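You operate a simulated robot arm through the tools that you are given. There is no shell and no other tool. Be economical: measure what you need, move in short steps, check, and stop when the job is done.

You are at the controls of a simulated robot arm. One attempt, no reset.

Task
Take the yellow-cap bottle and put it in the clear pail.

Only the result counts: the job must be done as asked and must still hold three seconds after the hand-in. Knocking over, shifting, dropping, spilling or breaking anything else fails it. Lids that push on must go on centred and level and be pressed home; caps that screw on are set level and turned clockwise until they are tight.

Robot
A 7-joint arm with a two-finger parallel gripper, fixed in place. Base frame: the origin is at the foot of the arm, x ahead of it, y to its left, z up; the work surface is at about z = 0. Lengths are in mm, angles in degrees, forces in N, time in s.
With the tool pointing down near the work surface it reaches from about 240 to 620 mm from the base axis. Its first joint turns from -66.0 to 66.0 degrees. Payload 2.6 kg.
Tool frame: the origin (TCP) lies between the finger pads and is the grasp point; the fingertips stand 30 mm ahead of it; z points along the fingers, y is the line along which they close. Largest opening 94 mm; finger width 28, thickness 10; the body of the gripper, 50 by 96 mm, starts 55 mm behind the TCP.
Orientation is that of the tool frame in the base frame, as a unit quaternion [w, x, y, z]. With the fingers straight down and closing along the base's y, the tool's x points along the base's -x, its y along +y and its z along -z.

Tools
- The arm moves only by the tool send_rows. Its argument "motion" is a list of rows, each a list of 5 numbers: the shift along the tool's x, y, z in m, then the turn about the tool's z in degrees, then the finger opening in m, from 0 to 0.094. In form: [[dx, dy, dz, spin, grip], ...]. A call has 1 to 20 rows; each row shifts and turns the commanded pose from where the row before left it, along the tool's axes as they then stand. Rows are played at 5 a second. More than 50 mm and 8.6 degrees between two rows, or a gripper value outside its range, and nothing of the call is played. A pose out of reach is approached as far as the arm can. The call stops where the force on the tool passes 40 N (or 10 N more than at its start, if that is more) or the arm is blocked; 0.2 s more then pass. Each finger travels about 72 mm/s and halts on what it meets, pressing with about 30 N; the grip force reading is that of the motor and also rises with nothing between the fingers. The clock runs only during rows and for 0.2 s after the last one: add rows that do not move to give the fingers time. It gives the time, the measured TCP pose, the force on the tool (base axes), the opening and the grip force at its end, in the units of the frame above (readings bear some noise).
- Cameras (640 x 400 px; columns grow to the right, rows downward): "scene" is fixed at [20.9, 417.8, 585.6]; the picture's right is [-0.91, -0.41, 0.00], its down [-0.15, 0.33, -0.93] and it looks along [0.39, -0.85, -0.36] (base axes); focal length 319 px, centre (320, 200). "wrist" rides on the gripper at [-37, 0, -58] in the tool frame; the picture's right is [0.00, -1.00, 0.00], its down [0.97, 0.00, -0.24] and it looks along [0.24, 0.00, 0.97] (tool axes); focal length 218 px, centre (320, 200). There is no depth. A picture from a camera that has moved, and an enlarged one, comes with that camera's place and axes in the base frame and with its lens.
- capture(camera): a new picture of that camera. It takes no simulated time.
- inspect(camera, box): a new picture of the part [left, top, right, bottom] of that camera's present view, enlarged. It takes no simulated time.
- hand_in(): hands the job in; it is judged then, once.

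Go step by step. Nothing tells you positions but the pictures and the camera data: compare them with the known pose of the tool, close in by small moves and look again before you grip or let go. The budget is 90 turns and 46 pictures, counting those below and the enlarged ones. Unless the task says otherwise, let go and move clear before handing in, and close with one line.

The tools are called after "Emit:" as name(argument=value, ...) on one line, values as JSON. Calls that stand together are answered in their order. send_rows: Moves the arm, as the interface text tells. Its arguments: {"type":"object","properties":{"motion":{"type":"array","items":{"type":"array","items":{"type":"number"}}}},"required":["motion"]} The other tools are called the same way: capture (camera) takes a picture; inspect (camera, box) takes an enlarged picture of a part of a camera's view; hand_in () hands the job in.

At the start:

```text
t: 0.0
ee_pos: [212.8, -205.7, 448.7]
orientation: [0.002, 0.0, 1.0, 0.0]
contact_force: [-0.6, -0.3, 0.2]
gripper_width: 94.0
gripper_force: 0.1
```

scene: 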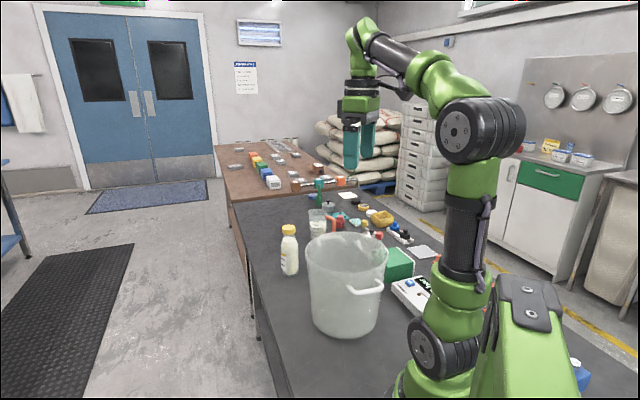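
wrist: 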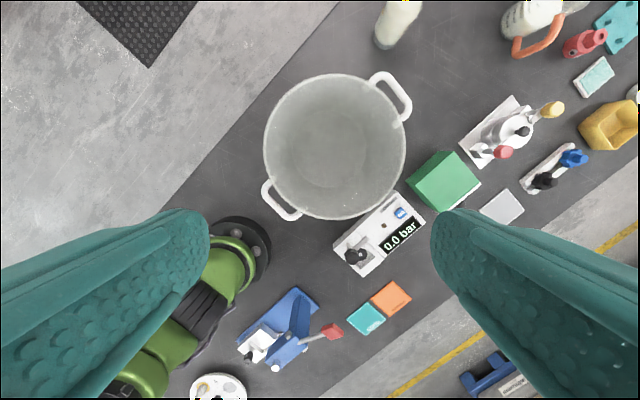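

I see the yellow-cap bottle at about (470, -337) and the clear pail at about (248, -230), with its rim near z = 170. I'll enlarge both before moving.

Emit:
inspect(camera="scene", box=[260, 180, 420, 350])

Emit:
inspect(camera="wrist", box=[240, 0, 640, 240])

```text
2.35 times, centred on (340, 265) of scene
camera zoom: at [20.9, 417.8, 585.6], right [-0.91, -0.41, 0.0], down [-0.15, 0.33, -0.93], along [0.39, -0.85, -0.36], focal length 751 px, centre (273, 47)
```

zoom: 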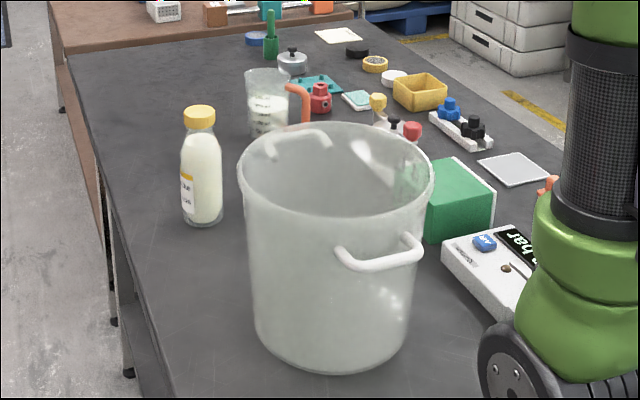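

```text
1.60 times, centred on (440, 120) of wrist
camera zoom: at [249.0, -206.7, 506.1], right [0.0, -1.0, 0.0], down [-0.97, 0.0, 0.24], along [-0.24, 0.0, -0.97], focal length 349 px, centre (128, 328)
```

zoom: 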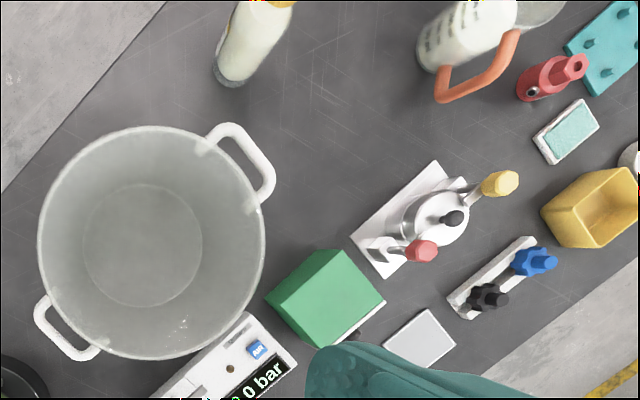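

The bottle is about 163 mm tall and 56 mm wide, with a straight body up to about z = 105. I'll move to above it at z = 300 and look again.

Emit:
send_rows(motion=[[-0.032, -0.016, 0.0186, 0, 0.094], [-0.032, -0.016, 0.0186, 0, 0.094], [-0.032, -0.016, 0.0186, 0, 0.094], [-0.032, -0.016, 0.0186, 0, 0.094], [-0.032, -0.016, 0.0186, 0, 0.094], [-0.032, -0.016, 0.0186, 0, 0.094], [-0.032, -0.016, 0.0186, 0, 0.094], [-0.033, -0.017, 0.0186, 0, 0.094], [0, 0, 0, 0, 0.094], [0, 0, 0, 0, 0.094]])

Emit:
capture(camera="wrist")

Emit:
capture(camera="scene")

```text
t: 2.2
ee_pos: [448.3, -323.0, 303.8]
orientation: [0.003, -0.001, 1.0, -0.001]
contact_force: [0.3, -0.1, 0.7]
gripper_width: 93.9
gripper_force: 0.0
out of reach, approached as far as the arm can: row 8
```

```text
41 pictures are left
camera wrist: at [484.1, -324.6, 362.3], right [0.0, -1.0, 0.0], down [-0.97, 0.0, 0.24], along [-0.24, 0.0, -0.97], focal length 218 px, centre (320, 200)
```

wrist: 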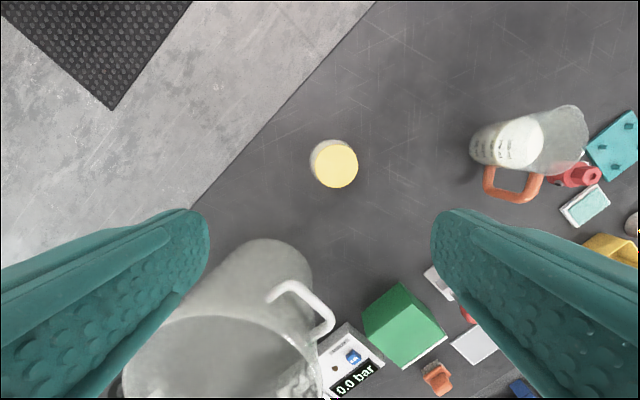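

```text
40 pictures are left
```

scene: 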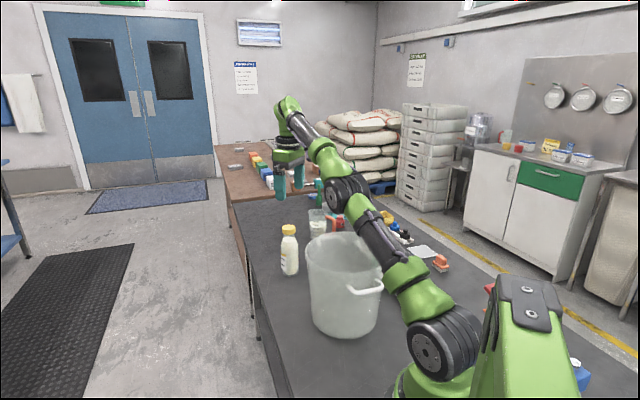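

The cap sits at about (467, -337), and the arm is at its reach limit at this height. I'll go straight down to z of about 230, where the tips still clear the cap, and re-measure.

Emit:
send_rows(motion=[[0, 0, 0.025, 0, 0.094], [0, 0, 0.025, 0, 0.094], [0, 0, 0.022, 0, 0.094], [0, 0, 0, 0, 0.094], [0, 0, 0, 0, 0.094]])

Emit:
capture(camera="wrist")

```text
t: 3.4
ee_pos: [447.2, -320.1, 231.9]
orientation: [0.001, 0.001, 1.0, 0.001]
contact_force: [-1.1, -0.3, 0.4]
gripper_width: 94.0
gripper_force: 0.0
```

```text
39 pictures are left
camera wrist: at [484.4, -321.3, 289.1], right [0.0, -1.0, 0.0], down [-0.97, 0.0, 0.24], along [-0.24, 0.0, -0.97], focal length 218 px, centre (320, 200)
```

wrist: 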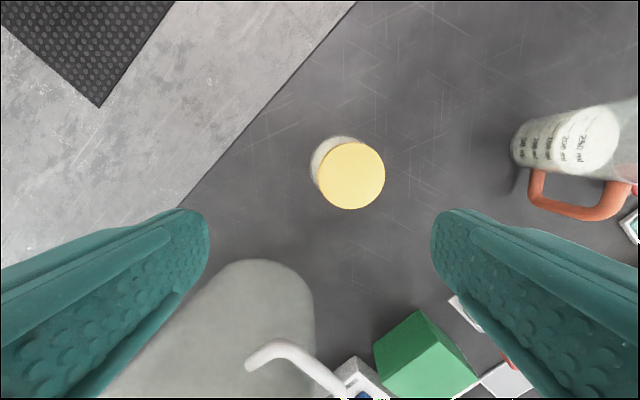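

The commanded pose was clipped to where the arm stopped. The cap now measures (468, -339), so I'll shift 20 mm forward and 18 mm sideways at this height.

Emit:
send_rows(motion=[[-0.01, -0.009, 0, 0, 0.094], [-0.0105, -0.009, 0, 0, 0.094], [0, 0, 0, 0, 0.094], [0, 0, 0, 0, 0.094]])

Emit:
capture(camera="wrist")

```text
t: 4.4
ee_pos: [470.5, -339.2, 231.3]
orientation: [0.001, 0.0, 1.0, 0.0]
contact_force: [0.7, -0.4, 0.0]
gripper_width: 94.0
gripper_force: 0.1
```

```text
38 pictures are left
camera wrist: at [506.9, -339.3, 289.3], right [0.0, -1.0, 0.0], down [-0.97, 0.0, 0.24], along [-0.24, 0.0, -0.97], focal length 218 px, centre (320, 200)
```

wrist: 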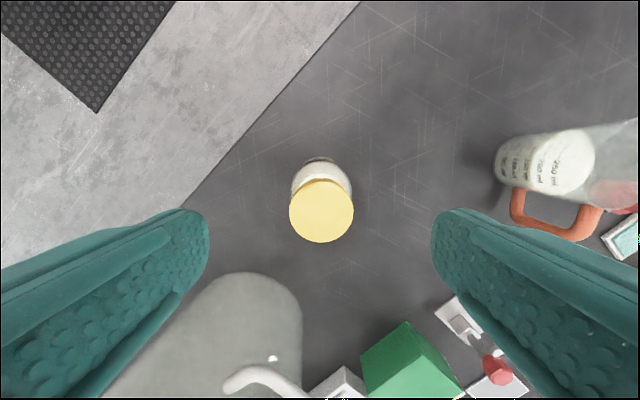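

The bottle is centred between the fingers to within 2 mm. I'll descend to z of about 125 and check the clearance above the cap.

Emit:
send_rows(motion=[[0.0015, 0, 0.02, 0, 0.094], [0, 0, 0.02, 0, 0.094], [0, 0, 0.02, 0, 0.094], [0, 0, 0.02, 0, 0.094], [0, 0, 0.015, 0, 0.094], [0, 0, 0.011, 0, 0.094], [0, 0, 0, 0, 0.094], [0, 0, 0, 0, 0.094]])

Emit:
inspect(camera="scene", box=[250, 190, 350, 290])

Emit:
capture(camera="wrist")

```text
t: 6.2
ee_pos: [468.1, -340.0, 126.6]
orientation: [0.001, 0.0, 1.0, 0.0]
contact_force: [-0.1, 1.0, 0.2]
gripper_width: 94.1
gripper_force: 0.0
```

```text
4.00 times, centred on (300, 240) of scene
camera zoom: at [20.9, 417.8, 585.6], right [-0.91, -0.41, 0.0], down [-0.15, 0.33, -0.93], along [0.39, -0.85, -0.36], focal length 1276 px, centre (400, 40)
```

zoom: 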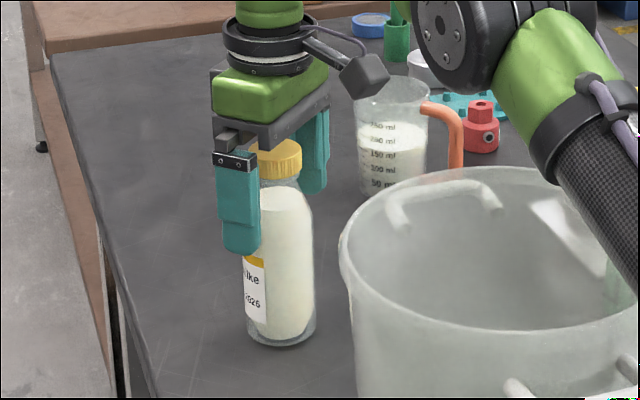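

```text
36 pictures are left
camera wrist: at [504.8, -342.2, 184.8], right [0.0, -1.0, 0.0], down [-0.97, 0.0, 0.24], along [-0.24, 0.0, -0.97], focal length 218 px, centre (320, 200)
```

wrist: 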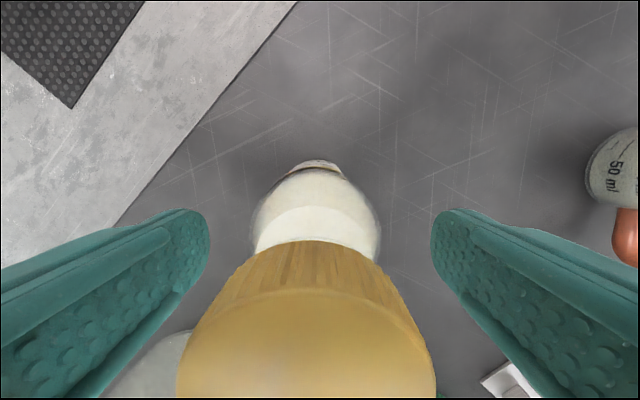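

The cap has about 18 mm of clearance to the palm. I'll lower 11 mm so the pads sit on the straight body, then close.

Emit:
send_rows(motion=[[0, 0, 0.0055, 0, 0.094], [0, 0, 0.0055, 0, 0.094], [0, 0, 0, 0, 0.08], [0, 0, 0, 0, 0.07], [0, 0, 0, 0, 0.06], [0, 0, 0, 0, 0.045], [0, 0, 0, 0, 0.035], [0, 0, 0, 0, 0.035], [0, 0, 0, 0, 0.035], [0, 0, 0, 0, 0.035]])

Emit:
inspect(camera="scene", box=[250, 190, 350, 290])

```text
t: 8.4
ee_pos: [467.7, -340.5, 115.8]
orientation: [0.001, 0.0, 1.0, -0.001]
contact_force: [-0.1, -0.6, 0.7]
gripper_width: 54.7
gripper_force: 30.3
```

```text
4.00 times, centred on (300, 240) of scene
camera zoom: at [20.9, 417.8, 585.6], right [-0.91, -0.41, 0.0], down [-0.15, 0.33, -0.93], along [0.39, -0.85, -0.36], focal length 1276 px, centre (400, 40)
```

zoom: 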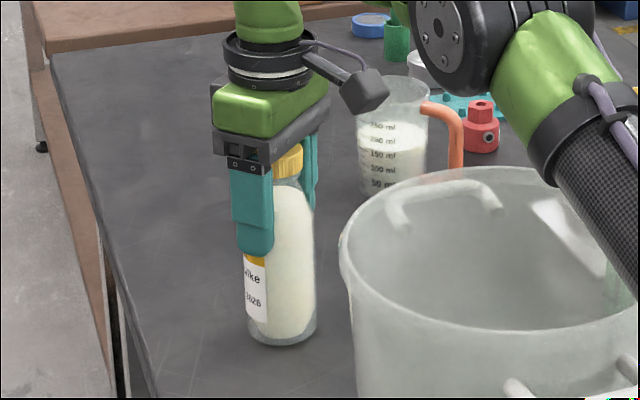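

The bottle is held at 54.7 mm with 30 N. I'll lift 95 mm first, and check before going higher.

Emit:
send_rows(motion=[[0, 0, -0.01, 0, 0.035], [0, 0, -0.015, 0, 0.035], [0, 0, -0.02, 0, 0.035], [0, 0, -0.02, 0, 0.035], [0, 0, -0.02, 0, 0.035], [0, 0, -0.01, 0, 0.035], [0, 0, 0, 0, 0.035], [0, 0, 0, 0, 0.035]])

Emit:
capture(camera="scene")

```text
t: 10.2
ee_pos: [467.3, -339.6, 211.2]
orientation: [0.001, 0.0, 1.0, 0.0]
contact_force: [0.9, 0.9, -2.5]
gripper_width: 54.3
gripper_force: 30.3
```

```text
34 pictures are left
```

scene: 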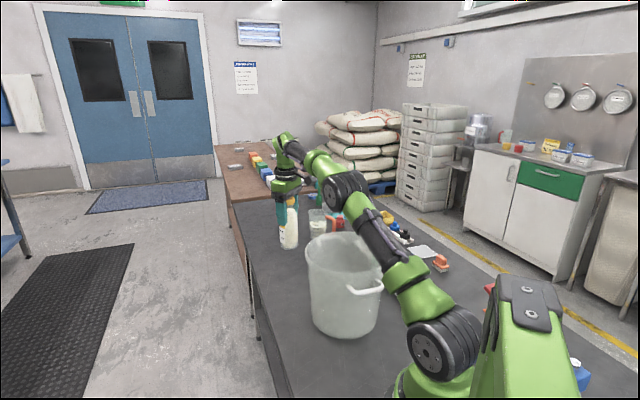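

The bottle is held and off the table. I'll raise it to z of about 341 while backing away from the reach limit, staying outside the pail until it's above the rim.

Emit:
send_rows(motion=[[0.009, 0, -0.0155, 0, 0.035], [0.009, 0, -0.0155, 0, 0.035], [0.009, 0, -0.0155, 0, 0.035], [0.009, 0, -0.0155, 0, 0.035], [0.009, 0, -0.017, 0, 0.035], [0.009, 0, -0.017, 0, 0.035], [0.009, 0, -0.017, 0, 0.035], [0.009, 0, -0.017, 0, 0.035], [0, 0, 0, 0, 0.035], [0, 0, 0, 0, 0.035]])

Emit:
capture(camera="scene")

Emit:
capture(camera="wrist")

```text
t: 12.4
ee_pos: [394.8, -340.8, 340.9]
orientation: [0.001, 0.0, 1.0, 0.001]
contact_force: [0.1, 0.0, -2.9]
gripper_width: 54.5
gripper_force: 29.8
```

```text
33 pictures are left
```

scene: 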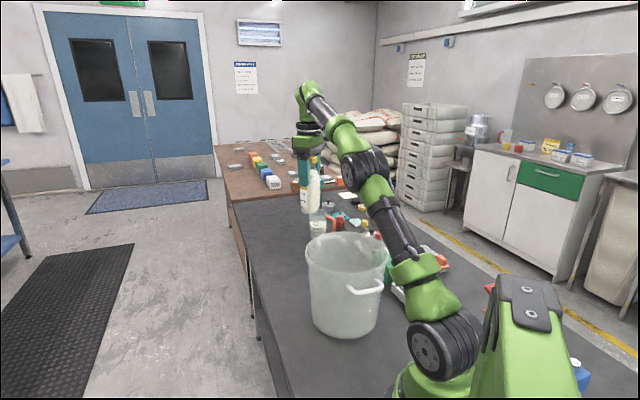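

```text
32 pictures are left
camera wrist: at [431.0, -341.4, 399.3], right [0.0, -1.0, 0.0], down [-0.97, 0.0, 0.24], along [-0.24, 0.0, -0.97], focal length 218 px, centre (320, 200)
```

wrist: 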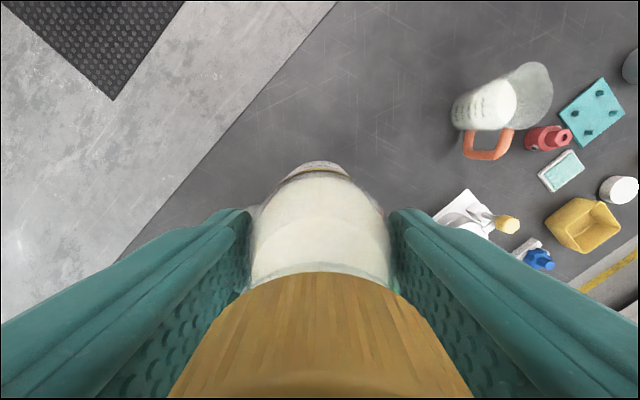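

The bottle's bottom is now at z of about 225, well above the rim. I'll move over the pail centre, estimated at (246, -228).

Emit:
send_rows(motion=[[0.0186, 0.0141, 0, 0, 0.035], [0.0186, 0.0141, 0, 0, 0.035], [0.0186, 0.0141, 0, 0, 0.035], [0.0186, 0.0141, 0, 0, 0.035], [0.0186, 0.0141, 0, 0, 0.035], [0.0186, 0.0141, 0, 0, 0.035], [0.0186, 0.0141, 0, 0, 0.035], [0.0186, 0.0141, 0, 0, 0.035], [0, 0, 0, 0, 0.035], [0, 0, 0, 0, 0.035]])

Emit:
capture(camera="scene")

Emit:
capture(camera="wrist")

```text
t: 14.6
ee_pos: [245.1, -225.1, 341.4]
orientation: [0.0, -0.001, 1.0, 0.0]
contact_force: [0.2, 0.3, -2.9]
gripper_width: 54.7
gripper_force: 30.1
```

```text
31 pictures are left
```

scene: 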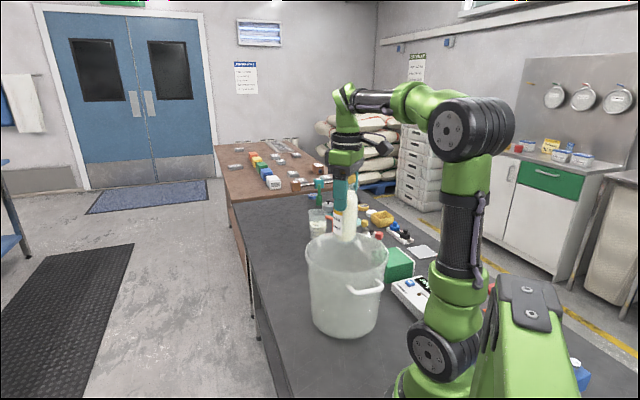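

```text
30 pictures are left
camera wrist: at [283.4, -225.9, 398.1], right [0.0, -1.0, 0.0], down [-0.97, 0.0, 0.24], along [-0.24, 0.0, -0.97], focal length 218 px, centre (320, 200)
```

wrist: 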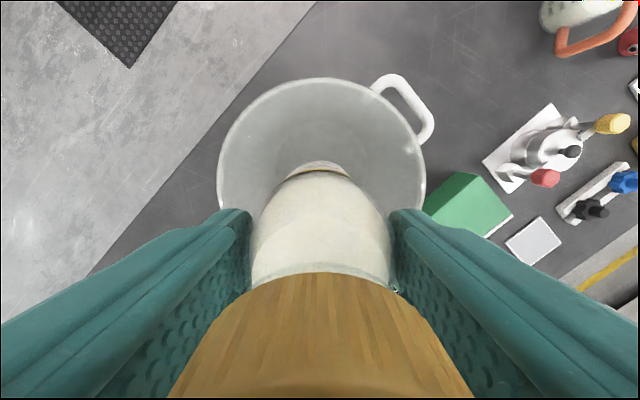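

The bottle is over the pail opening, within a few mm of its centre. I'll trim slightly and lower to z of about 165, keeping the bottom well above the floor of the pail.

Emit:
send_rows(motion=[[0.002, -0.003, 0.01, 0, 0.035], [0, 0, 0.02, 0, 0.035], [0, 0, 0.02, 0, 0.035], [0, 0, 0.02, 0, 0.035], [0, 0, 0.02, 0, 0.035], [0, 0, 0.02, 0, 0.035], [0, 0, 0.02, 0, 0.035], [0, 0, 0.02, 0, 0.035], [0, 0, 0.015, 0, 0.035], [0, 0, 0.01, 0, 0.035], [0, 0, 0, 0, 0.035], [0, 0, 0, 0, 0.035]])

Emit:
inspect(camera="scene", box=[270, 150, 430, 350])

Emit:
capture(camera="wrist")

```text
t: 17.2
ee_pos: [243.1, -230.2, 164.9]
orientation: [0.001, 0.0, 1.0, 0.0]
contact_force: [0.3, -0.1, -3.0]
gripper_width: 54.1
gripper_force: 30.0
```

```text
2.00 times, centred on (350, 250) of scene
camera zoom: at [20.9, 417.8, 585.6], right [-0.91, -0.41, 0.0], down [-0.15, 0.33, -0.93], along [0.39, -0.85, -0.36], focal length 638 px, centre (260, 100)
```

zoom: 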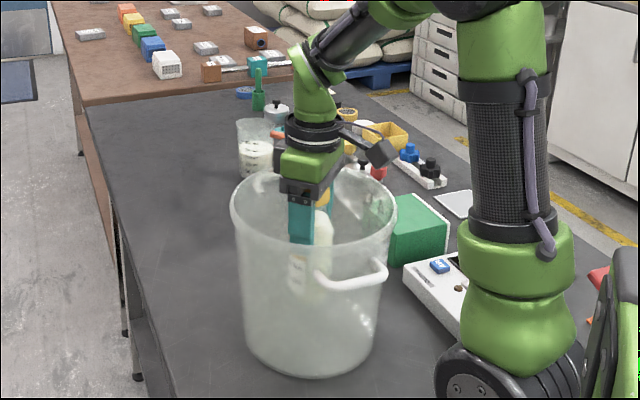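

```text
28 pictures are left
camera wrist: at [280.0, -231.3, 223.4], right [0.0, -1.0, 0.0], down [-0.97, 0.0, 0.24], along [-0.24, 0.0, -0.97], focal length 218 px, centre (320, 200)
```

wrist: 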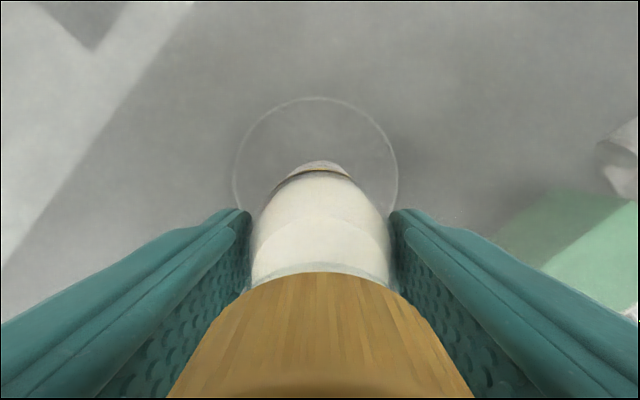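

The bottle is inside the pail and centred over its floor. I'll lower gently toward the floor.

Emit:
send_rows(motion=[[0, 0, 0.01, 0, 0.035], [0, 0, 0.01, 0, 0.035], [0, 0, 0.01, 0, 0.035], [0, 0, 0.005, 0, 0.035], [0, 0, 0.003, 0, 0.035], [0, 0, 0.002, 0, 0.035], [0, 0, 0, 0, 0.035]])

```text
t: 18.8
ee_pos: [245.4, -230.9, 126.3]
orientation: [0.001, 0.0, 1.0, 0.0]
contact_force: [-0.1, 1.0, -2.2]
gripper_width: 54.7
gripper_force: 30.6
```

No contact yet, and the bottle's bottom should be within about 10 mm of the pail floor. I'll creep down and watch the force.

Emit:
send_rows(motion=[[0, 0, 0.0015, 0, 0.035], [0, 0, 0.0015, 0, 0.035], [0, 0, 0, 0, 0.035]])

Emit:
inspect(camera="scene", box=[290, 190, 410, 350])

```text
t: 19.6
ee_pos: [244.7, -229.7, 123.7]
orientation: [0.0, 0.0, 1.0, 0.001]
contact_force: [0.0, -0.4, -3.1]
gripper_width: 54.5
gripper_force: 30.0
```

```text
2.50 times, centred on (350, 270) of scene
camera zoom: at [20.9, 417.8, 585.6], right [-0.91, -0.41, 0.0], down [-0.15, 0.33, -0.93], along [0.39, -0.85, -0.36], focal length 798 px, centre (245, 25)
```

zoom: 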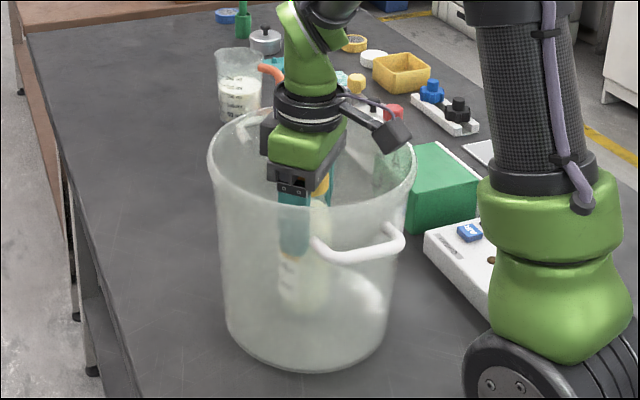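

Still no contact, and the gripper has clearance to the rim all round. I'll creep further down.

Emit:
send_rows(motion=[[0, 0, 0.001, 0, 0.035], [0, 0, 0.001, 0, 0.035], [0, 0, 0.001, 0, 0.035], [0, 0, 0, 0, 0.035]])

```text
t: 20.6
ee_pos: [245.3, -230.1, 119.7]
orientation: [0.001, 0.0, 1.0, 0.0]
contact_force: [-1.1, 0.6, -0.6]
gripper_width: 54.6
gripper_force: 30.5
```

The load on the tool has dropped, so the bottle is probably just touching the floor. I'll confirm with one more millimetre.

Emit:
send_rows(motion=[[0, 0, 0.001, 0, 0.035], [0, 0, 0, 0, 0.035]])

```text
t: 21.2
ee_pos: [245.4, -230.8, 119.8]
orientation: [0.002, 0.001, 1.0, -0.001]
contact_force: [-5.9, 3.2, 20.8]
gripper_width: 54.7
gripper_force: 30.2
```

It's on the floor (20 N up). I'll relieve 0.7 mm of the press and then open the fingers.

Emit:
send_rows(motion=[[0, 0, -0.0007, 0, 0.035], [0, 0, 0, 0, 0.035], [0, 0, 0, 0, 0.056], [0, 0, 0, 0, 0.062], [0, 0, 0, 0, 0.072], [0, 0, 0, 0, 0.084], [0, 0, 0, 0, 0.084], [0, 0, 0, 0, 0.084]])

Emit:
capture(camera="wrist")

```text
t: 23.0
ee_pos: [246.5, -229.7, 119.8]
orientation: [0.001, 0.0, 1.0, 0.0]
contact_force: [-0.3, 0.0, 0.3]
gripper_width: 83.7
gripper_force: 0.1
```

```text
26 pictures are left
camera wrist: at [281.8, -231.1, 177.4], right [0.0, -1.0, 0.0], down [-0.97, 0.0, 0.24], along [-0.24, 0.0, -0.97], focal length 218 px, centre (320, 200)
```

wrist: 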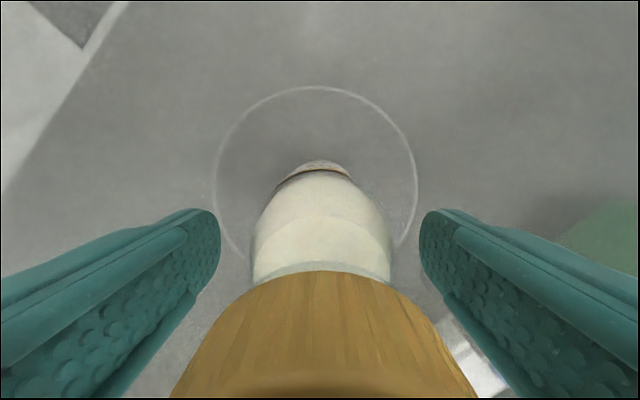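

The bottle stands upright on the pail floor with both fingers clear of it. I'll rise straight up, slowly at first, and check.

Emit:
send_rows(motion=[[0, 0, -0.005, 0, 0.084], [0, 0, -0.01, 0, 0.084], [0, 0, -0.02, 0, 0.084], [0, 0, -0.02, 0, 0.084], [0, 0, -0.025, 0, 0.084], [0, 0, -0.03, 0, 0.084], [0, 0, -0.03, 0, 0.084], [0, 0, -0.03, 0, 0.084], [0, 0, -0.03, 0, 0.084], [0, 0, -0.03, 0, 0.084], [0, 0, 0, 0, 0.084], [0, 0, 0, 0, 0.084]])

Emit:
capture(camera="wrist")

Emit:
capture(camera="scene")

```text
t: 25.6
ee_pos: [244.9, -230.8, 349.8]
orientation: [0.001, 0.0, 1.0, 0.001]
contact_force: [-0.2, 0.5, 1.6]
gripper_width: 84.2
gripper_force: 0.1
```

```text
25 pictures are left
camera wrist: at [281.8, -232.1, 407.8], right [0.0, -1.0, 0.0], down [-0.97, 0.0, 0.24], along [-0.24, 0.0, -0.97], focal length 218 px, centre (320, 200)
```

wrist: 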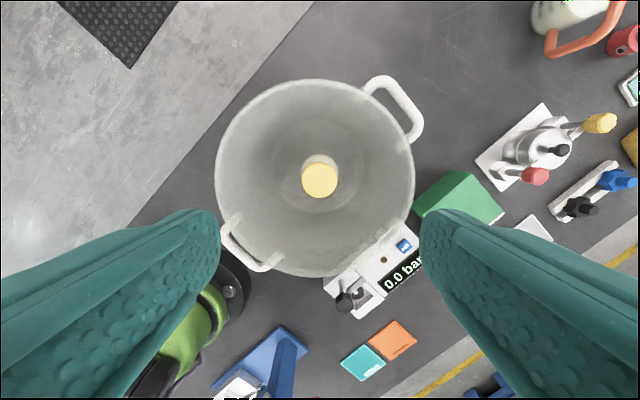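

```text
24 pictures are left
```

scene: 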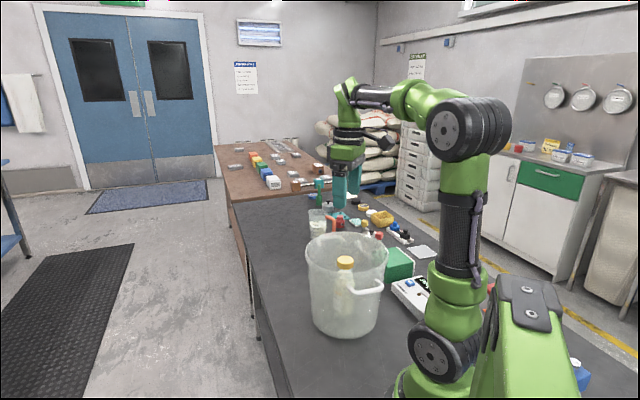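

The bottle stands upright in the middle of the pail, the gripper is clear, and nothing else has moved. I'm handing in now.

Emit:
hand_in()

```text
The job is handed in.
```

The yellow-cap bottle is standing upright in the clear pail; the gripper has let go and moved clear, and the job is handed in.
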